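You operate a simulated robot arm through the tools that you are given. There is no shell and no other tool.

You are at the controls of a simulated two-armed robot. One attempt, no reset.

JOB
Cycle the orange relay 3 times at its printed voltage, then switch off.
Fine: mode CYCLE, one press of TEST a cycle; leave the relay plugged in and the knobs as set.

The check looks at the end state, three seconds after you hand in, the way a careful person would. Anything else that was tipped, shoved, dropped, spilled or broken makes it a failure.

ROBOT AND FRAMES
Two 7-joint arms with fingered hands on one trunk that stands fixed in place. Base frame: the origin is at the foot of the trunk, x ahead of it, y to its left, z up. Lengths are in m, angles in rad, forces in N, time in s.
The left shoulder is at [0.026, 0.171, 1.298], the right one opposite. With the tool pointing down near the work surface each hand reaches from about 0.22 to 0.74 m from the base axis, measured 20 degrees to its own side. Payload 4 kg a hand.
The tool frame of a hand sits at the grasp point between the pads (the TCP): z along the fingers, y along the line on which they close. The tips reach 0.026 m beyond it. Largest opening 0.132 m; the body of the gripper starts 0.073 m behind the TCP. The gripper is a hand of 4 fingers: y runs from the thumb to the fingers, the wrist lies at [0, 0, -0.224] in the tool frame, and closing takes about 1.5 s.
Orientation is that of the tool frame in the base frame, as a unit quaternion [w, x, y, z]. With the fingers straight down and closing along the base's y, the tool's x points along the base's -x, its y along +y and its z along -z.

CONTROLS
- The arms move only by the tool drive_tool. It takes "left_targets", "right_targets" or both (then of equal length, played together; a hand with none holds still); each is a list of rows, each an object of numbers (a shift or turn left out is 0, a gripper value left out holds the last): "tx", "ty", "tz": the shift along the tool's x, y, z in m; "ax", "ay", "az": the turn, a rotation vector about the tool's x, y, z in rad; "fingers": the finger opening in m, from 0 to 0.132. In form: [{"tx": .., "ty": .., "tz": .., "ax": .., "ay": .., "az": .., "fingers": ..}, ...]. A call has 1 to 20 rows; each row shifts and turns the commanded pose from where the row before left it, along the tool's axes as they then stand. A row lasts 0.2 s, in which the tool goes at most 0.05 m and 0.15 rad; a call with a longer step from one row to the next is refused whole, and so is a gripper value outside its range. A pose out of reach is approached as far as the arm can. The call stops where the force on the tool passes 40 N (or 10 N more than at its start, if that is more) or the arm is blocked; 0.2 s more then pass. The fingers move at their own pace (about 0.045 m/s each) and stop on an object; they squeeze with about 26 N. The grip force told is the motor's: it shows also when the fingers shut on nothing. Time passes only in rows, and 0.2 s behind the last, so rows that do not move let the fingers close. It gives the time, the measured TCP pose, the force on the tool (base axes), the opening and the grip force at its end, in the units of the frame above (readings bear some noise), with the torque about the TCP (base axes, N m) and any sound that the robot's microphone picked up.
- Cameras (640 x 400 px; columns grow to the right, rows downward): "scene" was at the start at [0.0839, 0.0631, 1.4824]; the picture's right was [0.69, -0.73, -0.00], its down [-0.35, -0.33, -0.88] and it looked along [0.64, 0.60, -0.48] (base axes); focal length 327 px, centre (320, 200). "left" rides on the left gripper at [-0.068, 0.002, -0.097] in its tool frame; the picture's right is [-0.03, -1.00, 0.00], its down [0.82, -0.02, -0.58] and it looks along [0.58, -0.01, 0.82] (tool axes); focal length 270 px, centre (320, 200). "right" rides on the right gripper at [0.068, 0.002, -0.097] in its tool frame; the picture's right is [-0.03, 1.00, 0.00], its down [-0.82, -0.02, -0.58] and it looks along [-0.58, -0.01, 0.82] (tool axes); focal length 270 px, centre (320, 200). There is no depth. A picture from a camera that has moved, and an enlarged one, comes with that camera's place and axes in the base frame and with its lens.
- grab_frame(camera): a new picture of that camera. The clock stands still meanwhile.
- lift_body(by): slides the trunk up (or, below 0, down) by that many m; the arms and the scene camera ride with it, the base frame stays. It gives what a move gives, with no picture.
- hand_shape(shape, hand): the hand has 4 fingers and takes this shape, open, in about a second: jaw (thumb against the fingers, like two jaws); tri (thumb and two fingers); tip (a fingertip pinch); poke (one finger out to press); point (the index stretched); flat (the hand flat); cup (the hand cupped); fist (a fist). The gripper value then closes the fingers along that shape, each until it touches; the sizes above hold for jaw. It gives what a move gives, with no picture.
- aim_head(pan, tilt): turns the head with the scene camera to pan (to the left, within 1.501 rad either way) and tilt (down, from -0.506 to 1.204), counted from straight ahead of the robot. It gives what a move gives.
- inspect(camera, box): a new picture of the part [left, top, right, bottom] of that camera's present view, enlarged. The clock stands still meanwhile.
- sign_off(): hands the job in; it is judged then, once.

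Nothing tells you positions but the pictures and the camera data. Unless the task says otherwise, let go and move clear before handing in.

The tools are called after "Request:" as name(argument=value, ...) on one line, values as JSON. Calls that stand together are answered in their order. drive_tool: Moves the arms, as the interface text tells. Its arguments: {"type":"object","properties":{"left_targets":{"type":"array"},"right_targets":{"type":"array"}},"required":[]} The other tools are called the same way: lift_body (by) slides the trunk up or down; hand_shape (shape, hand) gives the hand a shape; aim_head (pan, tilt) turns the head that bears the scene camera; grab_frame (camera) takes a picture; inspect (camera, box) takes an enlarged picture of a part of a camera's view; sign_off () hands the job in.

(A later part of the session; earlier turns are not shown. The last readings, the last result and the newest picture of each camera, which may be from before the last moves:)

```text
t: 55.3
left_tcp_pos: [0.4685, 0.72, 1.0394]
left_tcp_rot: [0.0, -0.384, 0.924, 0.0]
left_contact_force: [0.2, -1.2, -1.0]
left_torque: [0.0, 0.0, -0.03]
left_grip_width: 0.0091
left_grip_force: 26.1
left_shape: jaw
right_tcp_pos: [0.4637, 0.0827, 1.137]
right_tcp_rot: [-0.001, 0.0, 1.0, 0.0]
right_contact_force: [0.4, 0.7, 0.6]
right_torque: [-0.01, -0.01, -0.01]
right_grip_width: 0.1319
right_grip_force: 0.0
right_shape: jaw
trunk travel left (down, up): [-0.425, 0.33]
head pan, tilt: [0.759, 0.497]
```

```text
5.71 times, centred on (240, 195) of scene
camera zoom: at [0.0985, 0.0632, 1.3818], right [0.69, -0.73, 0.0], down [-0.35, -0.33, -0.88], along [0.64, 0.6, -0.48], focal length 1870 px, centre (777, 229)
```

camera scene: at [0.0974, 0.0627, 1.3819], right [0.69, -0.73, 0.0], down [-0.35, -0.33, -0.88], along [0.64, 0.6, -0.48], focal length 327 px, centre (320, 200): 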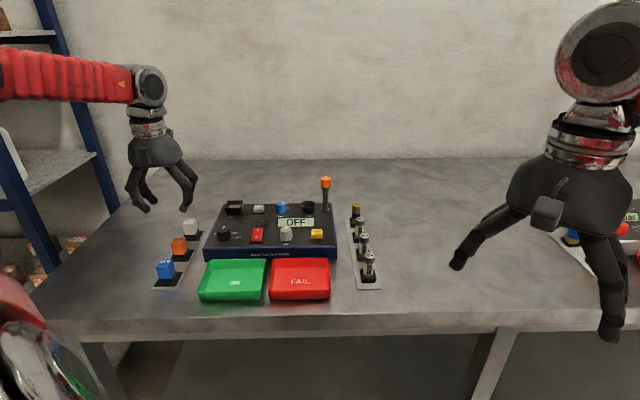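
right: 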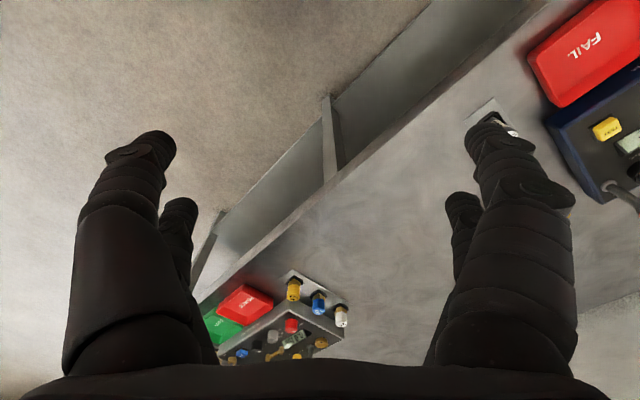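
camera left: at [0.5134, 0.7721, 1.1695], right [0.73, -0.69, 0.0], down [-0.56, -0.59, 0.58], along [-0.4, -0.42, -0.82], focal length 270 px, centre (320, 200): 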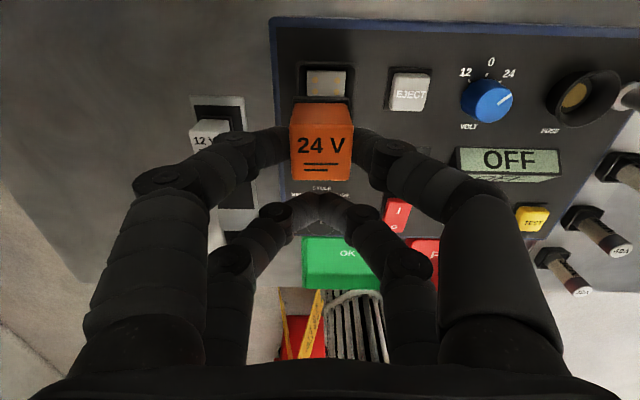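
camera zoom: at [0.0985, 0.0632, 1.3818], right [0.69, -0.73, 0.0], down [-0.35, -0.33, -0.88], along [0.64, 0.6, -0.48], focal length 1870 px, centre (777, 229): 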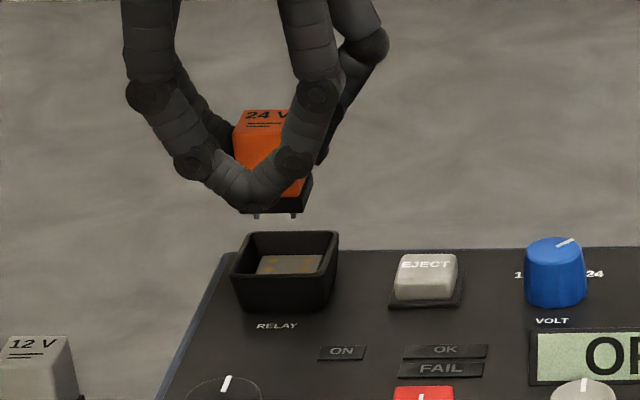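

Alignment is now within about 1 mm both ways. I'm lowering slowly into the socket and watching the force.

Request:
drive_tool(left_targets=[{"tz": 0.006}, {"tz": 0.006}, {"tz": 0.004}, {"tz": 0.004}, {}])

Request:
inspect(camera="left", box=[240, 60, 400, 190])

Request:
inspect(camera="scene", box=[200, 160, 280, 230])

```text
t: 56.5
left_tcp_pos: [0.469, 0.72, 1.0186]
left_tcp_rot: [0.0, -0.383, 0.924, 0.0]
left_contact_force: [0.4, -0.1, -0.7]
left_torque: [0.02, 0.04, -0.01]
left_grip_width: 0.0091
left_grip_force: 25.5
left_shape: jaw
right_tcp_pos: [0.4634, 0.0833, 1.1347]
right_tcp_rot: [-0.001, 0.001, 1.0, 0.0]
right_contact_force: [0.0, -0.2, -0.1]
right_torque: [-0.01, 0.04, 0.01]
right_grip_width: 0.1316
right_grip_force: 0.0
right_shape: jaw
trunk travel left (down, up): [-0.425, 0.33]
head pan, tilt: [0.759, 0.497]
```

```text
3.08 times, centred on (320, 125) of left
camera zoom: at [0.5166, 0.7686, 1.1177], right [0.73, -0.69, 0.0], down [-0.56, -0.59, 0.58], along [-0.4, -0.42, -0.82], focal length 832 px, centre (320, 431)
```

zoom: 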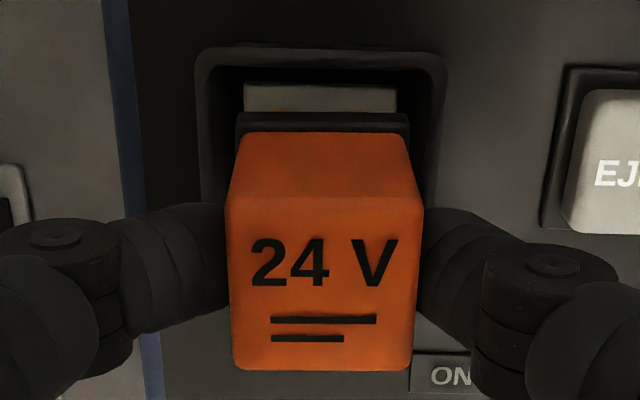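

```text
5.71 times, centred on (240, 195) of scene
camera zoom: at [0.0985, 0.0632, 1.3818], right [0.69, -0.73, 0.0], down [-0.35, -0.33, -0.88], along [0.64, 0.6, -0.48], focal length 1870 px, centre (777, 229)
```

zoom: 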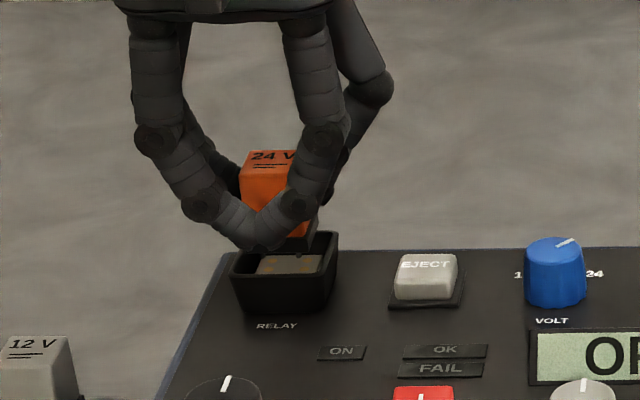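

Still clear of the rim, with force near zero. I'm applying a 1 mm correction and continuing down.

Request:
drive_tool(left_targets=[{"tx": 0.001, "tz": 0.003}, {"tz": 0.003}, {"tz": 0.003}, {"tz": 0.003}, {}])

Request:
inspect(camera="left", box=[240, 60, 400, 190])

Request:
inspect(camera="scene", box=[200, 160, 280, 230])

```text
t: 57.7
left_tcp_pos: [0.4692, 0.7184, 1.0075]
left_tcp_rot: [0.0, -0.384, 0.923, 0.0]
left_contact_force: [0.0, 0.4, 1.2]
left_torque: [0.01, 0.03, 0.02]
left_grip_width: 0.0088
left_grip_force: 26.0
left_shape: jaw
right_tcp_pos: [0.4632, 0.083, 1.1357]
right_tcp_rot: [-0.001, 0.0, 1.0, 0.0]
right_contact_force: [-0.4, -0.3, -0.1]
right_torque: [-0.03, 0.02, 0.03]
right_grip_width: 0.1317
right_grip_force: 0.1
right_shape: jaw
trunk travel left (down, up): [-0.425, 0.33]
head pan, tilt: [0.759, 0.497]
```

```text
3.08 times, centred on (320, 125) of left
camera zoom: at [0.5157, 0.767, 1.1064], right [0.73, -0.69, 0.0], down [-0.56, -0.59, 0.58], along [-0.4, -0.42, -0.82], focal length 832 px, centre (320, 431)
```

zoom: 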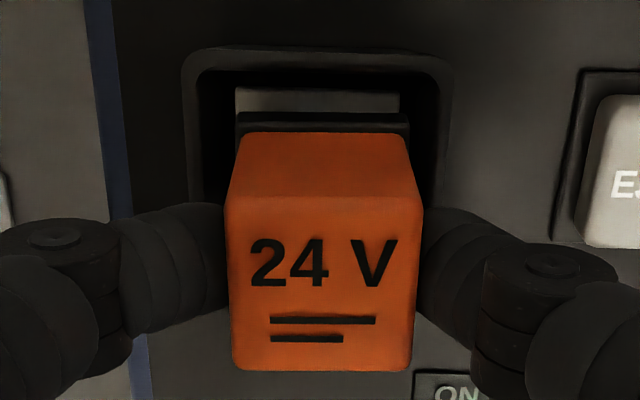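

```text
5.71 times, centred on (240, 195) of scene
camera zoom: at [0.0985, 0.0632, 1.3818], right [0.69, -0.73, 0.0], down [-0.35, -0.33, -0.88], along [0.64, 0.6, -0.48], focal length 1870 px, centre (777, 229)
```

zoom: 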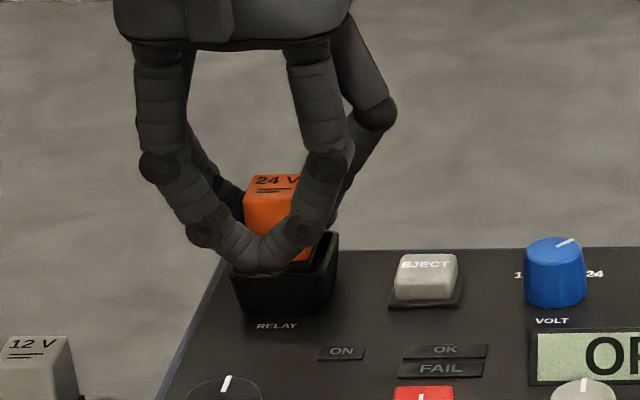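

The relay has entered the funnel with almost no force. I'm making a 1 mm lateral correction and continuing in small steps.

Request:
drive_tool(left_targets=[{"ty": 0.001, "tz": 0.002}, {"tz": 0.002}, {"tz": 0.002}, {"tz": 0.002}, {"tz": 0.002}, {}])

Request:
inspect(camera="left", box=[240, 60, 400, 190])

Request:
inspect(camera="scene", box=[200, 160, 280, 230])

```text
t: 59.1
left_tcp_pos: [0.467, 0.7181, 1.0002]
left_tcp_rot: [0.002, -0.384, 0.923, 0.0]
left_contact_force: [0.7, 5.2, 14.1]
left_torque: [0.3, -0.18, 0.06]
left_grip_width: 0.0098
left_grip_force: 25.9
left_shape: jaw
right_tcp_pos: [0.4626, 0.0834, 1.1362]
right_tcp_rot: [0.0, 0.001, 1.0, 0.0]
right_contact_force: [-1.0, -0.2, 0.8]
right_torque: [0.02, 0.03, 0.03]
right_grip_width: 0.1319
right_grip_force: 0.0
right_shape: jaw
trunk travel left (down, up): [-0.425, 0.33]
head pan, tilt: [0.759, 0.497]
```

```text
3.08 times, centred on (320, 125) of left
camera zoom: at [0.5143, 0.7665, 1.0983], right [0.73, -0.69, 0.0], down [-0.56, -0.59, 0.57], along [-0.4, -0.42, -0.82], focal length 832 px, centre (320, 431)
```

zoom: 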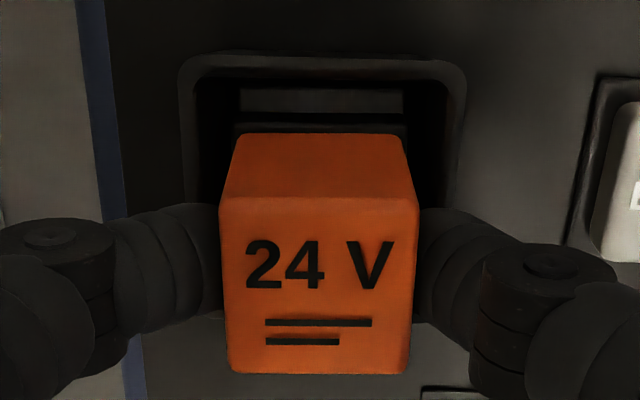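

```text
5.71 times, centred on (240, 195) of scene
camera zoom: at [0.0973, 0.0622, 1.382], right [0.69, -0.73, 0.0], down [-0.35, -0.33, -0.88], along [0.64, 0.6, -0.48], focal length 1870 px, centre (777, 229)
```

zoom: 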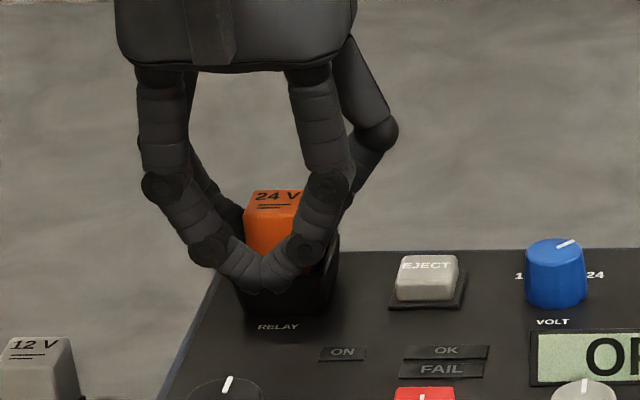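

There's 14 N of resistance, and about 3-4 mm of socket floor shows behind the relay, so it's too far toward me and riding on the front wall. I'm lifting 5 mm, shifting it back 2.2 mm and looking again.

Request:
drive_tool(left_targets=[{"tz": -0.004}, {"tz": -0.004}, {"tx": -0.0022}, {}])

Request:
inspect(camera="left", box=[240, 60, 400, 190])

Request:
inspect(camera="scene", box=[200, 160, 280, 230])

```text
t: 60.1
left_tcp_pos: [0.4682, 0.72, 1.0051]
left_tcp_rot: [0.0, -0.383, 0.924, 0.001]
left_contact_force: [0.2, -0.3, -1.3]
left_torque: [-0.02, 0.02, -0.01]
left_grip_width: 0.0093
left_grip_force: 26.0
left_shape: jaw
right_tcp_pos: [0.4636, 0.0842, 1.1376]
right_tcp_rot: [-0.001, 0.001, 1.0, 0.0]
right_contact_force: [0.7, -0.6, -1.3]
right_torque: [0.01, -0.01, -0.01]
right_grip_width: 0.1318
right_grip_force: 0.0
right_shape: jaw
trunk travel left (down, up): [-0.425, 0.33]
head pan, tilt: [0.759, 0.497]
```

```text
3.08 times, centred on (320, 125) of left
camera zoom: at [0.5161, 0.7688, 1.104], right [0.73, -0.69, 0.0], down [-0.56, -0.59, 0.58], along [-0.4, -0.42, -0.82], focal length 832 px, centre (320, 431)
```

zoom: 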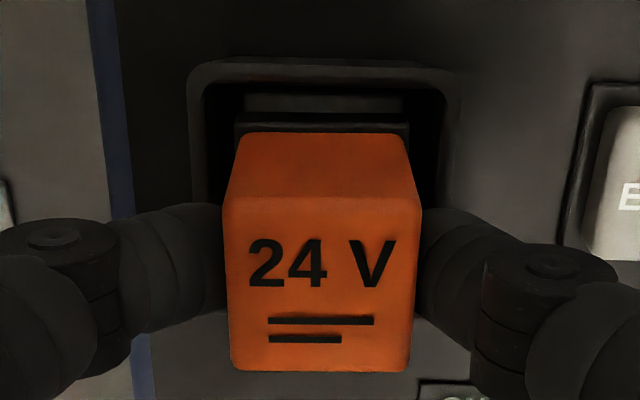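

```text
5.71 times, centred on (240, 195) of scene
camera zoom: at [0.0984, 0.0632, 1.3817], right [0.69, -0.73, 0.0], down [-0.35, -0.33, -0.88], along [0.64, 0.6, -0.48], focal length 1870 px, centre (777, 229)
```

zoom: 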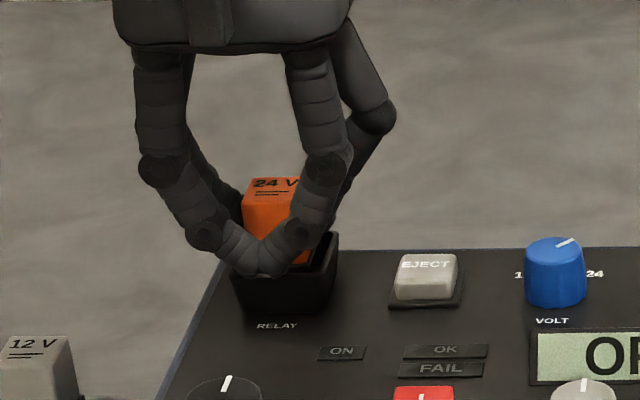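

Request:
drive_tool(left_targets=[{"tz": 0.002}, {"tz": 0.002}, {"tz": 0.002}, {"tz": 0.002}, {}])

Request:
inspect(camera="left", box=[240, 60, 400, 190])

```text
t: 61.3
left_tcp_pos: [0.4691, 0.7207, 0.9994]
left_tcp_rot: [0.001, -0.383, 0.924, 0.001]
left_contact_force: [-1.4, 3.2, 13.4]
left_torque: [0.22, -0.16, 0.03]
left_grip_width: 0.0095
left_grip_force: 26.1
left_shape: jaw
right_tcp_pos: [0.4617, 0.0832, 1.1371]
right_tcp_rot: [0.001, 0.0, 1.0, 0.0]
right_contact_force: [-0.5, -0.3, 0.0]
right_torque: [-0.04, 0.02, 0.0]
right_grip_width: 0.132
right_grip_force: 0.0
right_shape: jaw
trunk travel left (down, up): [-0.425, 0.33]
head pan, tilt: [0.759, 0.497]
```

```text
3.08 times, centred on (320, 125) of left
camera zoom: at [0.5162, 0.7684, 1.0984], right [0.73, -0.69, 0.0], down [-0.56, -0.59, 0.57], along [-0.4, -0.42, -0.82], focal length 832 px, centre (320, 431)
```

zoom: 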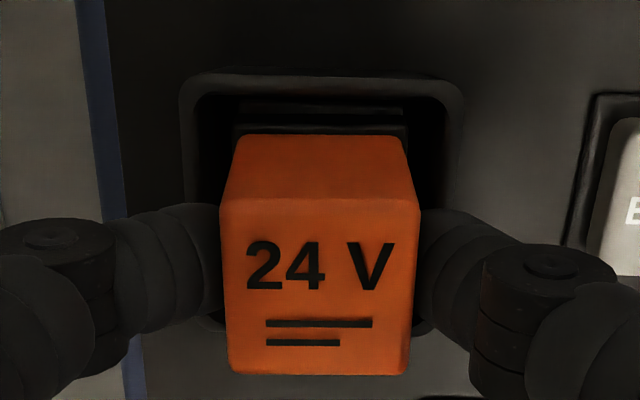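

It's now centred, with only about 1.4 mm of floor showing behind, but still 13 N at the same height. That's probably pin resistance, so I'll push a bit more while the fingers keep it upright.

Request:
drive_tool(left_targets=[{"tz": 0.002}, {"tz": 0.002}, {"tz": 0.002}, {}])

Request:
inspect(camera="left", box=[240, 60, 400, 190])

Request:
inspect(camera="scene", box=[200, 160, 280, 230])

```text
t: 62.3
left_tcp_pos: [0.4701, 0.7193, 0.9951]
left_tcp_rot: [0.004, -0.384, 0.923, 0.002]
left_contact_force: [3.1, 5.8, 31.8]
left_torque: [0.52, -0.46, 0.01]
left_grip_width: 0.0114
left_grip_force: 25.6
left_shape: jaw
right_tcp_pos: [0.4619, 0.0812, 1.1374]
right_tcp_rot: [-0.001, -0.001, 1.0, 0.0]
right_contact_force: [0.1, -0.5, 0.2]
right_torque: [0.02, -0.03, 0.01]
right_grip_width: 0.1319
right_grip_force: 0.0
right_shape: jaw
trunk travel left (down, up): [-0.425, 0.33]
head pan, tilt: [0.759, 0.497]
```

```text
3.08 times, centred on (320, 125) of left
camera zoom: at [0.5163, 0.767, 1.0943], right [0.73, -0.69, 0.0], down [-0.56, -0.59, 0.57], along [-0.39, -0.42, -0.82], focal length 832 px, centre (320, 431)
```

zoom: 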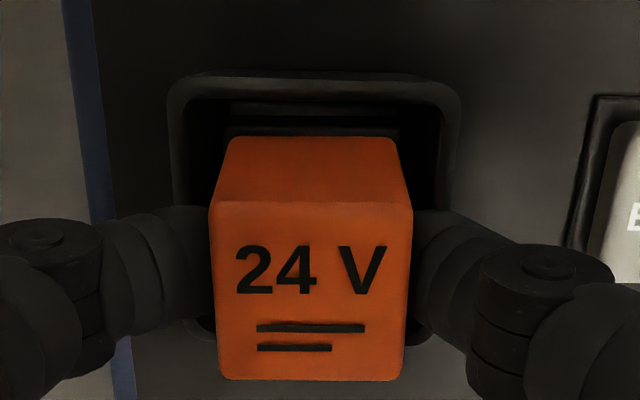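

```text
5.71 times, centred on (240, 195) of scene
camera zoom: at [0.0963, 0.0604, 1.3822], right [0.69, -0.73, 0.0], down [-0.35, -0.33, -0.88], along [0.64, 0.61, -0.48], focal length 1870 px, centre (777, 229)
```

zoom: 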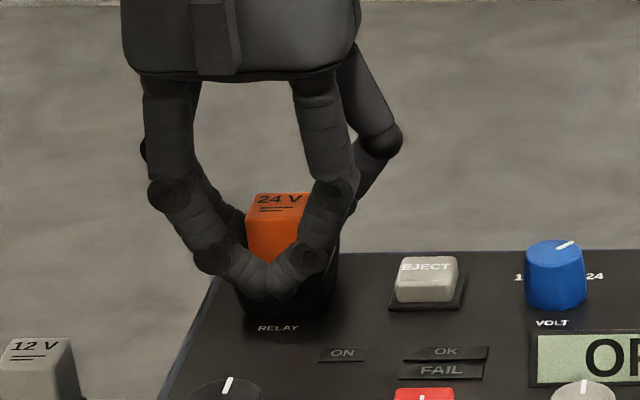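

The force is up to 32 N and the relay is starting to slip up in the fingers. I'll ease off, let go and see how it sits, then push it home from above.

Request:
drive_tool(left_targets=[{"tz": -0.003}, {"tz": -0.002}, {"fingers": 0.05}, {}, {}, {}, {"tz": -0.025}, {"tz": -0.025}, {"tz": -0.025}, {}])

Request:
grab_frame(camera="left")

Request:
inspect(camera="left", box=[240, 20, 400, 120])

Request:
inspect(camera="scene", box=[200, 160, 280, 230])

```text
t: 64.5
left_tcp_pos: [0.4703, 0.7218, 1.0722]
left_tcp_rot: [-0.001, -0.383, 0.924, 0.0]
left_contact_force: [-0.5, 0.0, -0.6]
left_torque: [0.04, 0.0, -0.01]
left_grip_width: 0.0496
left_grip_force: 0.0
left_shape: jaw
right_tcp_pos: [0.4636, 0.0845, 1.1372]
right_tcp_rot: [0.0, 0.0, 1.0, 0.0]
right_contact_force: [-0.1, 0.0, 0.0]
right_torque: [-0.02, -0.01, 0.0]
right_grip_width: 0.1319
right_grip_force: 0.0
right_shape: jaw
trunk travel left (down, up): [-0.425, 0.33]
head pan, tilt: [0.759, 0.497]
```

```text
taken
camera left: at [0.5166, 0.7697, 1.1705], right [0.73, -0.69, 0.0], down [-0.56, -0.59, 0.58], along [-0.4, -0.42, -0.82], focal length 270 px, centre (320, 200)
```

left: 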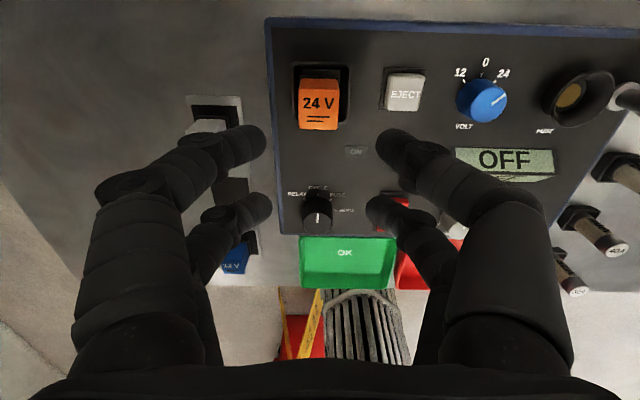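

```text
4.00 times, centred on (320, 70) of left
camera zoom: at [0.5166, 0.7697, 1.1705], right [0.73, -0.69, 0.0], down [-0.56, -0.59, 0.58], along [-0.4, -0.42, -0.82], focal length 1081 px, centre (320, 720)
```

zoom: 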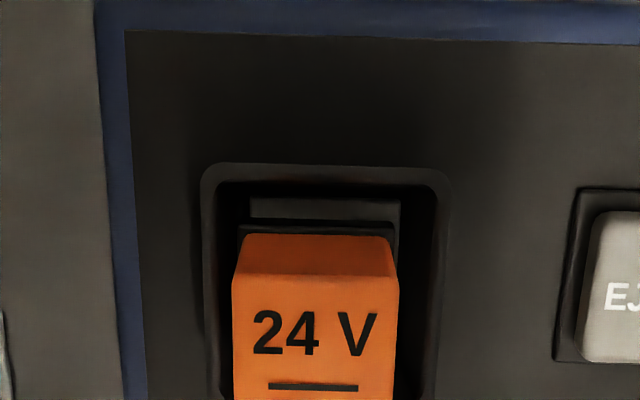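

```text
5.71 times, centred on (240, 195) of scene
camera zoom: at [0.0988, 0.0635, 1.3817], right [0.69, -0.73, 0.0], down [-0.35, -0.33, -0.88], along [0.64, 0.6, -0.48], focal length 1870 px, centre (777, 229)
```

zoom: 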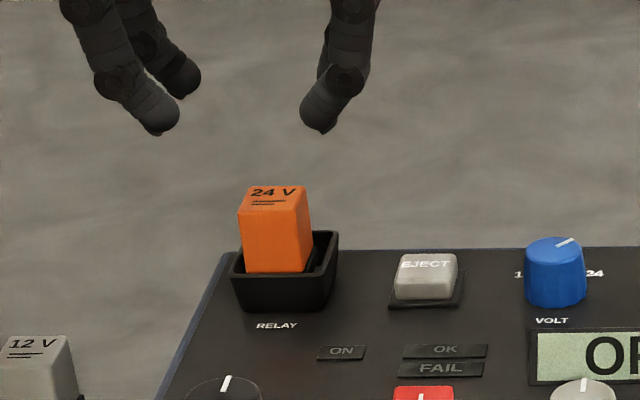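

The relay stands in the socket, but I can't tell whether it's fully seated. I'll raise the hand and take the poke shape, which I also need for the switch and TEST, and check where the fingertip is.

Request:
drive_tool(left_targets=[{"tz": -0.03}, {"tz": -0.03}, {}])

Request:
hand_shape(hand="left", shape="poke")

Request:
grab_frame(camera="left")

Request:
inspect(camera="scene", box=[180, 80, 300, 190])

```text
t: 65.3
left_tcp_pos: [0.4706, 0.7232, 1.1299]
left_tcp_rot: [0.001, -0.384, 0.924, 0.001]
left_contact_force: [0.2, 0.9, -0.1]
left_torque: [-0.01, -0.01, -0.03]
left_grip_width: 0.0498
left_grip_force: 0.0
left_shape: jaw
right_tcp_pos: [0.4628, 0.0837, 1.1366]
right_tcp_rot: [-0.001, -0.001, 1.0, 0.0]
right_contact_force: [-1.6, 0.1, -0.4]
right_torque: [0.02, -0.04, 0.02]
right_grip_width: 0.1318
right_grip_force: 0.0
right_shape: jaw
trunk travel left (down, up): [-0.425, 0.33]
head pan, tilt: [0.759, 0.497]
```

```text
t: 66.2
left_tcp_pos: [0.47, 0.7207, 1.1309]
left_tcp_rot: [0.0, -0.383, 0.924, 0.0]
left_contact_force: [0.7, 0.1, -0.1]
left_torque: [-0.01, 0.02, 0.0]
left_grip_width: 0.0
left_grip_force: 0.0
left_shape: poke
right_tcp_pos: [0.4635, 0.0846, 1.1357]
right_tcp_rot: [-0.001, 0.0, 1.0, 0.001]
right_contact_force: [0.6, -1.0, 0.3]
right_torque: [0.02, -0.01, 0.03]
right_grip_width: 0.1321
right_grip_force: 0.1
right_shape: jaw
trunk travel left (down, up): [-0.425, 0.33]
head pan, tilt: [0.759, 0.497]
```

```text
taken
camera left: at [0.5175, 0.7703, 1.2292], right [0.73, -0.69, 0.0], down [-0.56, -0.59, 0.58], along [-0.4, -0.42, -0.82], focal length 270 px, centre (320, 200)
```

left: 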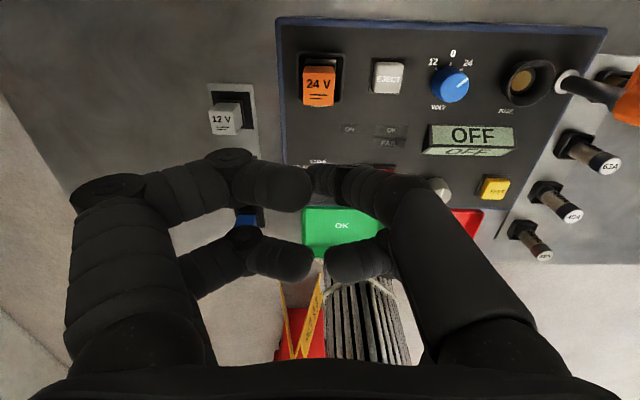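

```text
3.64 times, centred on (240, 135) of scene
camera zoom: at [0.0986, 0.0632, 1.3818], right [0.69, -0.73, 0.0], down [-0.35, -0.33, -0.88], along [0.64, 0.6, -0.48], focal length 1190 px, centre (611, 436)
```

zoom: 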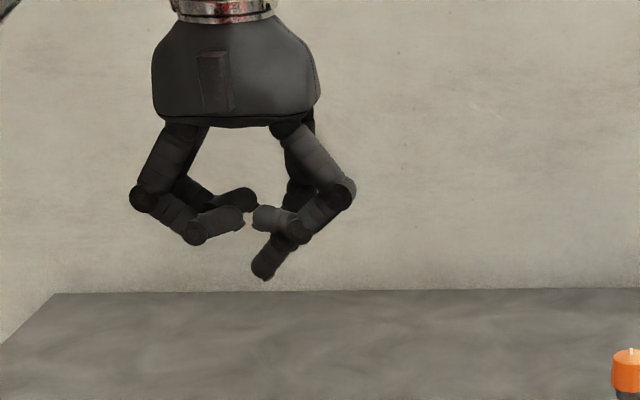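

Request:
inspect(camera="left", box=[240, 120, 480, 270])

Request:
inspect(camera="scene", box=[215, 110, 285, 170])

Request:
grab_frame(camera="right")

```text
2.67 times, centred on (360, 195) of left
camera zoom: at [0.5175, 0.7703, 1.2292], right [0.73, -0.69, 0.0], down [-0.56, -0.59, 0.58], along [-0.4, -0.42, -0.82], focal length 721 px, centre (213, 213)
```

zoom: 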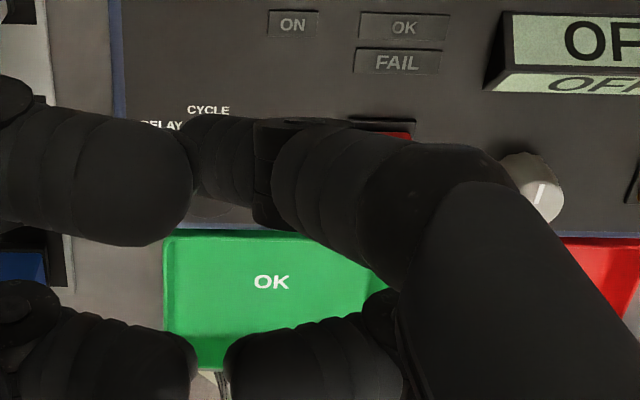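

```text
6.67 times, centred on (250, 140) of scene
camera zoom: at [0.0986, 0.0632, 1.3818], right [0.69, -0.73, 0.0], down [-0.35, -0.33, -0.88], along [0.64, 0.6, -0.48], focal length 2182 px, centre (787, 600)
```

zoom: 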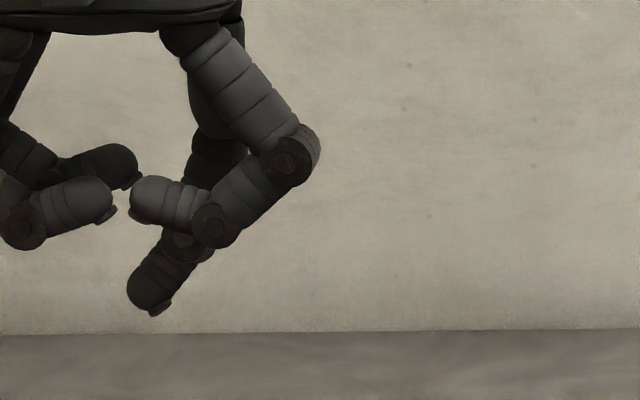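

```text
taken
camera right: at [0.3947, 0.0855, 1.2328], right [0.03, 1.0, 0.0], down [0.82, -0.02, 0.58], along [0.58, -0.01, -0.82], focal length 270 px, centre (320, 200)
```

right: 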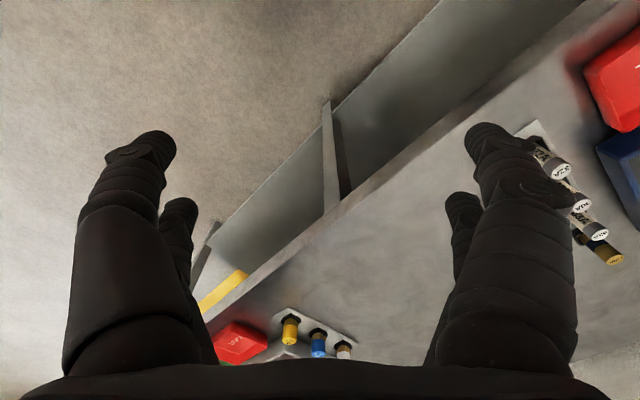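

The poke fingertip comes down almost on the tool axis, about 26-30 mm beyond the TCP. I'm moving it over the centre of the relay's top and down to just above it.

Request:
drive_tool(left_targets=[{"tx": -0.0185, "ty": 0.0005}, {"tz": 0.04}, {"tz": 0.04}, {"tz": 0.015}, {}])

Request:
grab_frame(camera="left")

Request:
inspect(camera="scene", box=[200, 150, 280, 220])

```text
t: 67.4
left_tcp_pos: [0.4824, 0.7346, 1.0354]
left_tcp_rot: [0.0, -0.384, 0.923, 0.0]
left_contact_force: [0.1, -0.1, -0.1]
left_torque: [0.0, -0.01, 0.0]
left_grip_width: 0.0002
left_grip_force: 0.0
left_shape: poke
right_tcp_pos: [0.4647, 0.0839, 1.1364]
right_tcp_rot: [-0.002, 0.0, 1.0, -0.001]
right_contact_force: [-0.2, -0.3, 0.3]
right_torque: [0.03, 0.02, 0.01]
right_grip_width: 0.1317
right_grip_force: 0.1
right_shape: jaw
trunk travel left (down, up): [-0.425, 0.33]
head pan, tilt: [0.759, 0.497]
```

```text
taken
camera left: at [0.5296, 0.784, 1.1343], right [0.73, -0.69, 0.0], down [-0.56, -0.59, 0.58], along [-0.4, -0.42, -0.82], focal length 270 px, centre (320, 200)
```

left: 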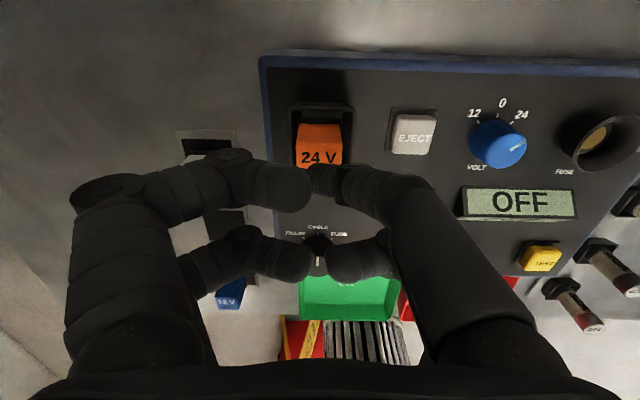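

```text
5.71 times, centred on (240, 185) of scene
camera zoom: at [0.0991, 0.0632, 1.3817], right [0.69, -0.73, 0.0], down [-0.35, -0.33, -0.88], along [0.64, 0.6, -0.48], focal length 1870 px, centre (777, 286)
```

zoom: 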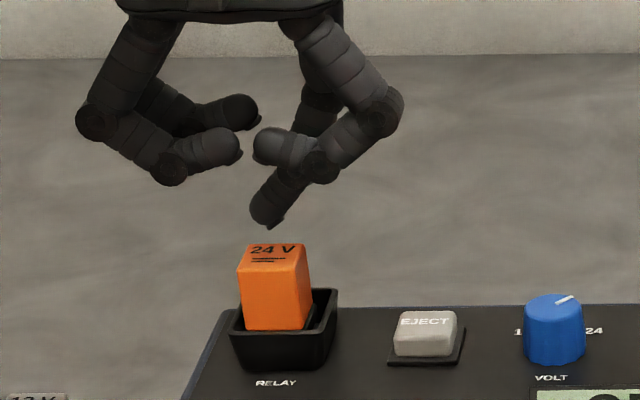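

Request:
inspect(camera="left", box=[260, 90, 380, 190])

```text
4.00 times, centred on (320, 140) of left
camera zoom: at [0.5296, 0.784, 1.1343], right [0.73, -0.69, 0.0], down [-0.56, -0.59, 0.58], along [-0.4, -0.42, -0.82], focal length 1081 px, centre (320, 440)
```

zoom: 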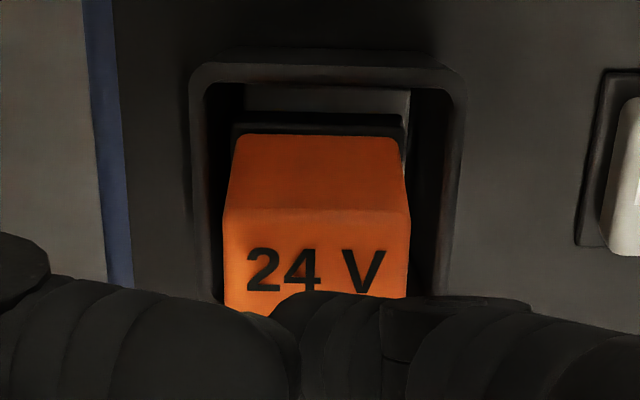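

The relay sits about 3 mm too far forward and 1 mm left on the funnel walls. Pressing on its top should slide it down the slopes, so I'm doing that gradually.

Request:
drive_tool(left_targets=[{"ty": -0.001, "tz": 0.005}, {"tz": 0.005}, {"tz": 0.003}, {"tz": 0.003}, {"tz": 0.003}, {}])

Request:
inspect(camera="left", box=[260, 90, 380, 190])

Request:
inspect(camera="scene", box=[200, 150, 280, 220])

```text
t: 68.8
left_tcp_pos: [0.4839, 0.7314, 1.0214]
left_tcp_rot: [0.003, -0.384, 0.923, 0.001]
left_contact_force: [4.4, 3.8, 27.4]
left_torque: [0.18, -0.07, -0.02]
left_grip_width: 0.0001
left_grip_force: 0.1
left_shape: poke
right_tcp_pos: [0.4622, 0.0821, 1.1378]
right_tcp_rot: [0.0, 0.0, 1.0, 0.001]
right_contact_force: [-0.8, 0.3, -0.3]
right_torque: [0.01, 0.02, 0.0]
right_grip_width: 0.1319
right_grip_force: 0.0
right_shape: jaw
trunk travel left (down, up): [-0.425, 0.33]
head pan, tilt: [0.759, 0.497]
```

```text
4.00 times, centred on (320, 140) of left
camera zoom: at [0.5301, 0.7801, 1.1203], right [0.73, -0.69, 0.0], down [-0.56, -0.59, 0.57], along [-0.39, -0.42, -0.82], focal length 1081 px, centre (320, 440)
```

zoom: 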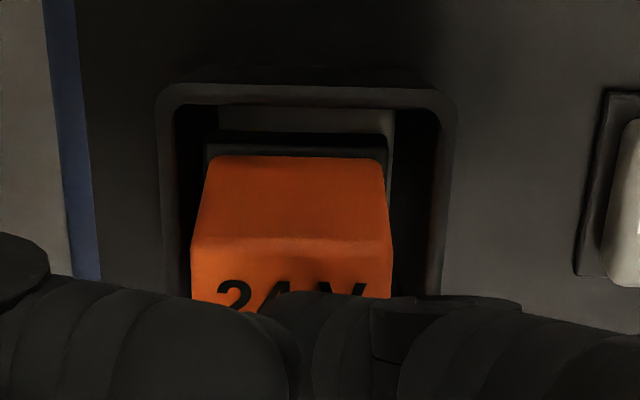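

```text
5.71 times, centred on (240, 185) of scene
camera zoom: at [0.0969, 0.0607, 1.3822], right [0.69, -0.73, 0.0], down [-0.35, -0.33, -0.88], along [0.64, 0.61, -0.48], focal length 1870 px, centre (777, 286)
```

zoom: 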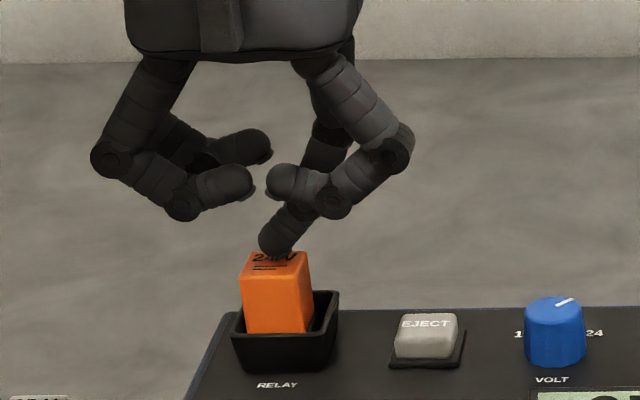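

The finger is pressing with 27 N, but the relay still sits left and forward of the pocket. While pressing, I'm dragging it a few millimetres back and right.

Request:
drive_tool(left_targets=[{"tx": -0.001, "ty": -0.0007}, {"tx": -0.001, "ty": -0.0007}, {"tx": -0.001, "ty": -0.0006}, {"tx": -0.001}, {}])

Request:
inspect(camera="left", box=[260, 90, 380, 190])

Request:
inspect(camera="scene", box=[200, 150, 280, 220])

```text
t: 70.0
left_tcp_pos: [0.4859, 0.7314, 1.0201]
left_tcp_rot: [0.001, -0.383, 0.924, 0.0]
left_contact_force: [-1.8, -4.4, 29.9]
left_torque: [-0.04, 0.12, 0.03]
left_grip_width: 0.0
left_grip_force: 0.0
left_shape: poke
right_tcp_pos: [0.4612, 0.0806, 1.1373]
right_tcp_rot: [0.0, 0.001, 1.0, 0.001]
right_contact_force: [-1.1, -1.1, 0.3]
right_torque: [-0.04, 0.01, 0.0]
right_grip_width: 0.1321
right_grip_force: 0.2
right_shape: jaw
trunk travel left (down, up): [-0.425, 0.33]
head pan, tilt: [0.759, 0.497]
```

```text
4.00 times, centred on (320, 140) of left
camera zoom: at [0.5323, 0.7807, 1.1191], right [0.73, -0.69, 0.0], down [-0.56, -0.59, 0.57], along [-0.4, -0.42, -0.82], focal length 1081 px, centre (320, 440)
```

zoom: 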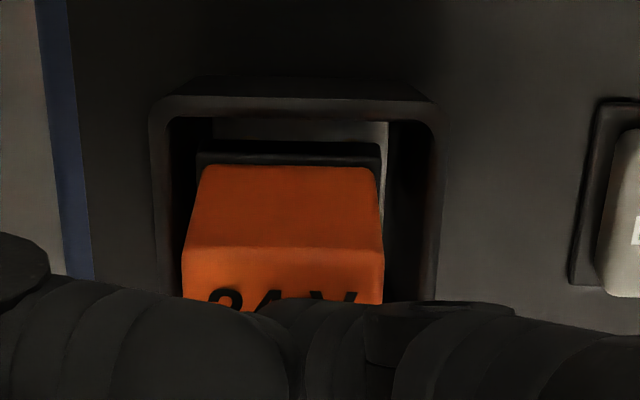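

```text
5.71 times, centred on (240, 185) of scene
camera zoom: at [0.0958, 0.0596, 1.3822], right [0.69, -0.73, 0.0], down [-0.35, -0.33, -0.88], along [0.64, 0.61, -0.47], focal length 1870 px, centre (777, 286)
```

zoom: 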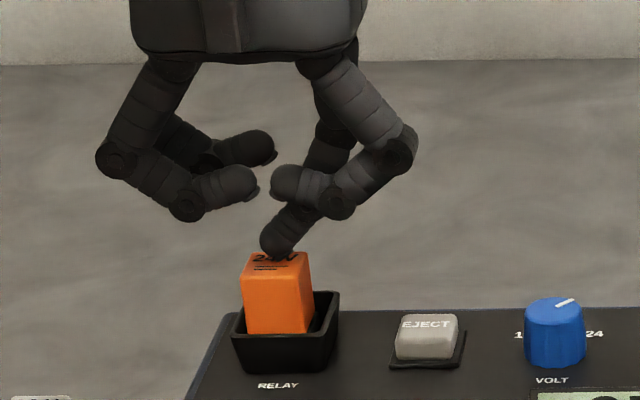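

Request:
inspect(camera="scene", box=[140, 210, 220, 290])

Request:
inspect(camera="scene", box=[220, 180, 260, 220])

```text
5.00 times, centred on (180, 250) of scene
camera zoom: at [0.0958, 0.0596, 1.3822], right [0.69, -0.73, 0.0], down [-0.35, -0.33, -0.88], along [0.64, 0.61, -0.47], focal length 1636 px, centre (1020, -50)
```

zoom: 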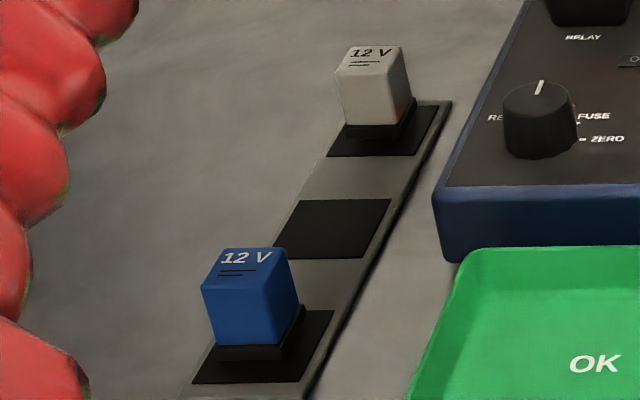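

```text
10.00 times, centred on (240, 200) of scene
camera zoom: at [0.0958, 0.0596, 1.3822], right [0.69, -0.73, 0.0], down [-0.35, -0.33, -0.88], along [0.64, 0.61, -0.47], focal length 3273 px, centre (1120, 200)
```

zoom: 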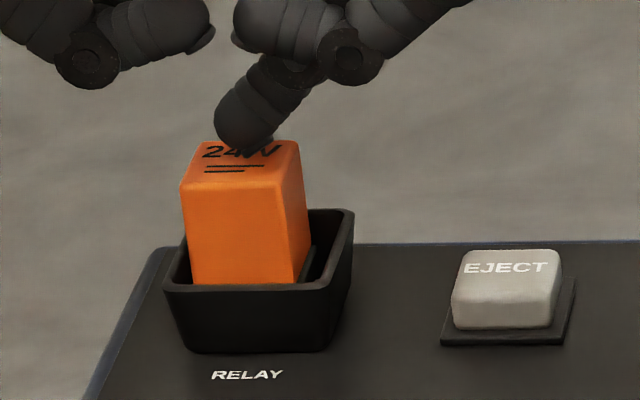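

Request:
inspect(camera="scene", box=[155, 245, 195, 285])

Request:
inspect(camera="scene", box=[170, 205, 210, 245])

```text
10.00 times, centred on (175, 265) of scene
camera zoom: at [0.0958, 0.0596, 1.3822], right [0.69, -0.73, 0.0], down [-0.35, -0.33, -0.88], along [0.64, 0.61, -0.47], focal length 3273 px, centre (1770, -450)
```

zoom: 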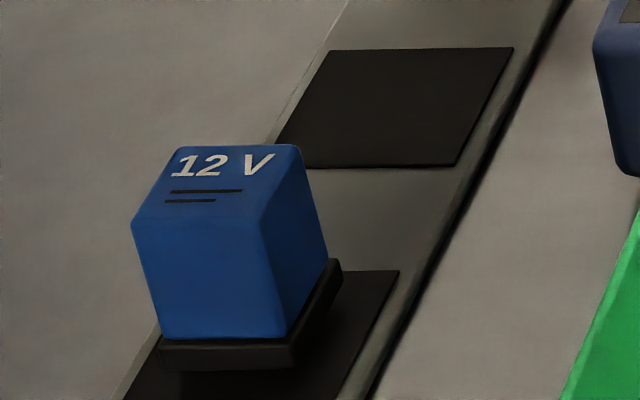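

```text
10.00 times, centred on (190, 225) of scene
camera zoom: at [0.0958, 0.0596, 1.3822], right [0.69, -0.73, 0.0], down [-0.35, -0.33, -0.88], along [0.64, 0.61, -0.47], focal length 3273 px, centre (1620, -50)
```

zoom: 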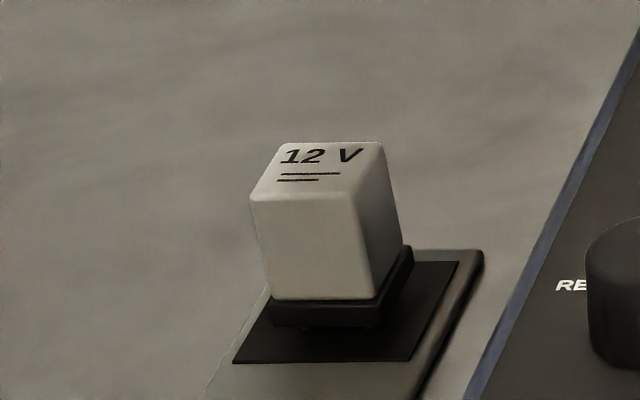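

I need a clear look down into the pocket. I'm lifting the finger away and moving the camera to look almost straight down on the relay.

Request:
drive_tool(left_targets=[{"tz": -0.02}, {"tz": -0.03}, {"tz": -0.03}, {"tx": 0.02}, {"tx": 0.03, "ay": -0.12}, {"ay": -0.14}, {"ay": -0.14}, {"ay": -0.1}, {}])

Request:
grab_frame(camera="left")

```text
t: 72.0
left_tcp_pos: [0.4527, 0.6996, 1.0967]
left_tcp_rot: [0.228, -0.372, 0.895, 0.096]
left_contact_force: [-0.1, 0.0, -0.7]
left_torque: [0.02, 0.02, 0.0]
left_grip_width: 0.0
left_grip_force: 0.1
left_shape: poke
right_tcp_pos: [0.463, 0.084, 1.1364]
right_tcp_rot: [-0.001, 0.001, 1.0, -0.001]
right_contact_force: [-1.0, -0.4, -0.1]
right_torque: [0.05, 0.0, 0.0]
right_grip_width: 0.1318
right_grip_force: 0.0
right_shape: jaw
trunk travel left (down, up): [-0.425, 0.33]
head pan, tilt: [0.759, 0.497]
```

```text
taken
camera left: at [0.4605, 0.7092, 1.217], right [0.72, -0.69, 0.01], down [-0.69, -0.72, 0.11], along [-0.07, -0.09, -0.99], focal length 270 px, centre (320, 200)
```

left: 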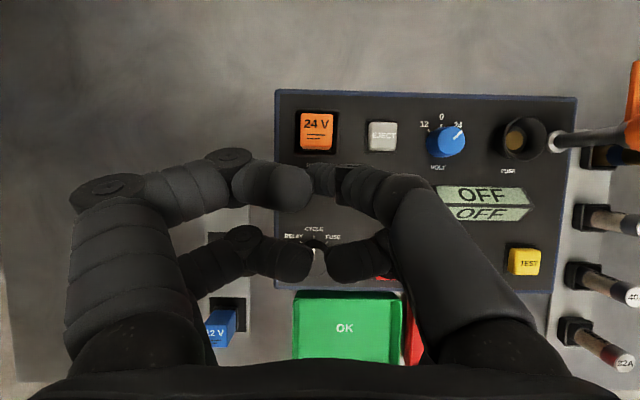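

Request:
inspect(camera="left", box=[280, 95, 360, 165])

Request:
inspect(camera="scene", box=[220, 180, 260, 220])

```text
5.71 times, centred on (320, 130) of left
camera zoom: at [0.4605, 0.7092, 1.217], right [0.72, -0.69, 0.01], down [-0.69, -0.72, 0.11], along [-0.07, -0.09, -0.99], focal length 1544 px, centre (320, 600)
```

zoom: 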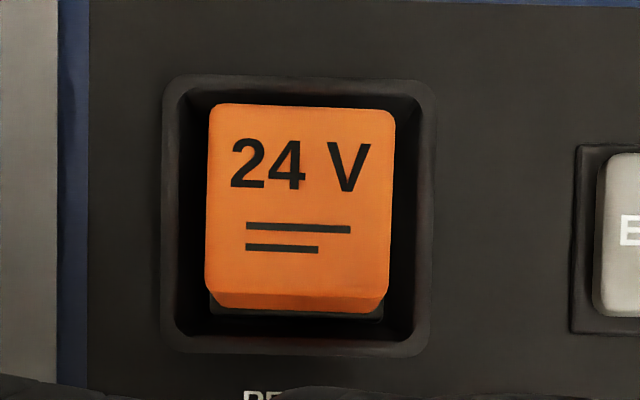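

```text
10.00 times, centred on (240, 200) of scene
camera zoom: at [0.0986, 0.0634, 1.3817], right [0.69, -0.73, 0.0], down [-0.35, -0.33, -0.88], along [0.64, 0.6, -0.48], focal length 3273 px, centre (1120, 200)
```

zoom: 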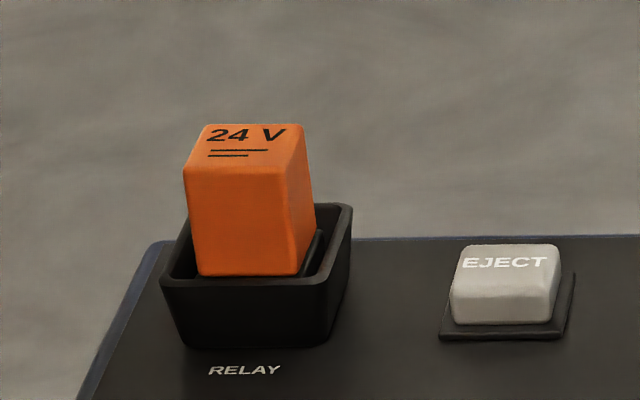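

From overhead the relay looks nearly centred in the rim, maybe 1-2 mm forward. In the last press the finger landed near its back edge, so I'm squaring the hand up again and placing the tip over the centre of the top.

Request:
drive_tool(left_targets=[{"ay": 0.1}, {"ay": 0.14}, {"ay": 0.14}, {"ay": 0.12}, {"tx": -0.02}, {"tx": -0.0204, "ty": 0.0007}, {"tz": 0.03}, {"tz": 0.03}, {}])

Request:
inspect(camera="scene", box=[215, 165, 265, 215])

Request:
inspect(camera="left", box=[260, 90, 380, 190])

```text
t: 74.0
left_tcp_pos: [0.4811, 0.7283, 1.0377]
left_tcp_rot: [0.0, -0.384, 0.923, 0.001]
left_contact_force: [-0.8, -0.7, -0.8]
left_torque: [-0.02, 0.02, 0.0]
left_grip_width: 0.0
left_grip_force: 0.0
left_shape: poke
right_tcp_pos: [0.4639, 0.0841, 1.1365]
right_tcp_rot: [0.0, 0.0, 1.0, 0.0]
right_contact_force: [0.5, 0.7, -0.3]
right_torque: [0.02, 0.02, 0.03]
right_grip_width: 0.1317
right_grip_force: 0.0
right_shape: jaw
trunk travel left (down, up): [-0.425, 0.33]
head pan, tilt: [0.759, 0.497]
```

```text
8.00 times, centred on (240, 190) of scene
camera zoom: at [0.0978, 0.063, 1.3819], right [0.69, -0.73, 0.0], down [-0.35, -0.33, -0.88], along [0.64, 0.6, -0.48], focal length 2618 px, centre (960, 280)
```

zoom: 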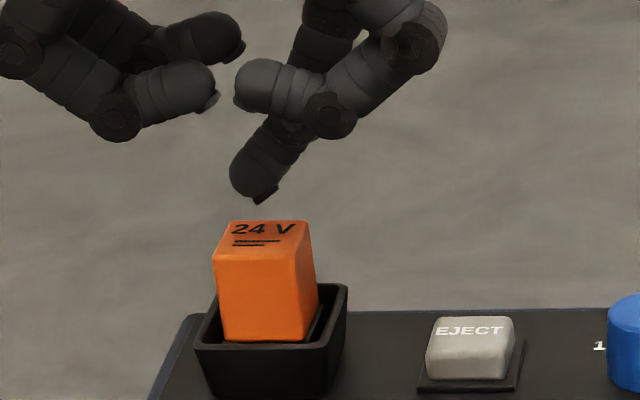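

```text
4.00 times, centred on (320, 140) of left
camera zoom: at [0.5273, 0.7771, 1.1371], right [0.73, -0.69, 0.0], down [-0.56, -0.59, 0.58], along [-0.4, -0.42, -0.82], focal length 1081 px, centre (320, 440)
```

zoom: 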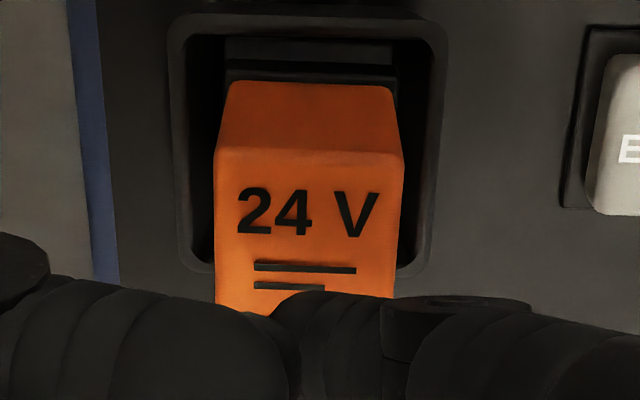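

The relay now looks centred in the pocket, with no floor showing behind it, so the drag worked. I'm moving the tip 4 mm back to the middle of the top and pressing down firmly.

Request:
drive_tool(left_targets=[{"tx": -0.004, "ty": -0.001, "tz": 0.006}, {"tz": 0.005}, {"tz": 0.003}, {"tz": 0.003}, {"tz": 0.003}, {"tz": 0.002}, {}])

Request:
inspect(camera="scene", box=[215, 165, 265, 215])

Request:
inspect(camera="left", box=[260, 90, 380, 190])

```text
t: 75.6
left_tcp_pos: [0.4845, 0.7289, 1.0197]
left_tcp_rot: [0.005, -0.383, 0.924, 0.001]
left_contact_force: [7.8, 2.5, 31.2]
left_torque: [0.2, -0.2, -0.03]
left_grip_width: 0.0
left_grip_force: 0.0
left_shape: poke
right_tcp_pos: [0.4639, 0.081, 1.1372]
right_tcp_rot: [0.0, 0.0, 1.0, 0.001]
right_contact_force: [-0.1, 0.4, 0.7]
right_torque: [0.02, -0.03, 0.0]
right_grip_width: 0.1322
right_grip_force: 0.1
right_shape: jaw
trunk travel left (down, up): [-0.425, 0.33]
head pan, tilt: [0.759, 0.497]
```

```text
8.00 times, centred on (240, 190) of scene
camera zoom: at [0.0973, 0.0602, 1.3822], right [0.69, -0.73, 0.0], down [-0.35, -0.33, -0.88], along [0.64, 0.61, -0.48], focal length 2618 px, centre (960, 280)
```

zoom: 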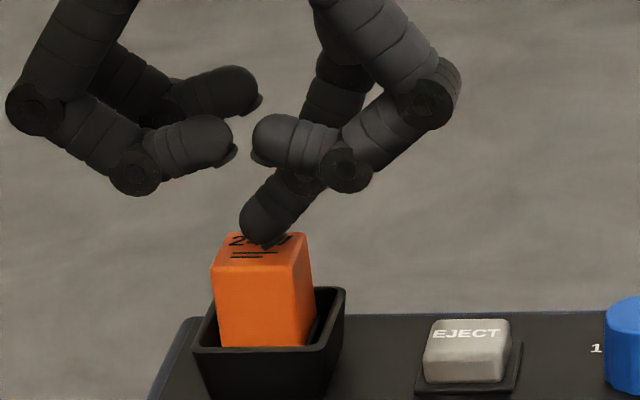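

```text
4.00 times, centred on (320, 140) of left
camera zoom: at [0.5306, 0.776, 1.1196], right [0.73, -0.69, 0.0], down [-0.57, -0.59, 0.57], along [-0.39, -0.42, -0.82], focal length 1081 px, centre (320, 440)
```

zoom: 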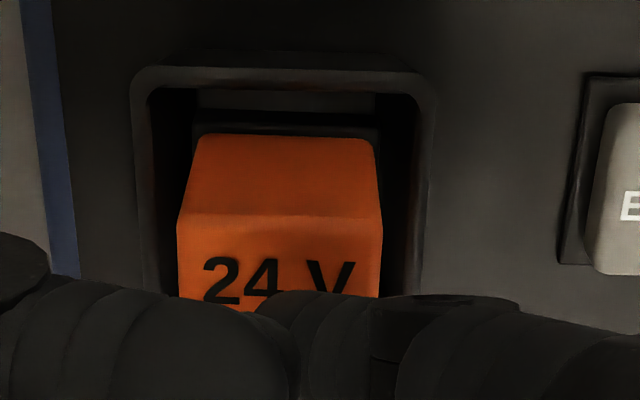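

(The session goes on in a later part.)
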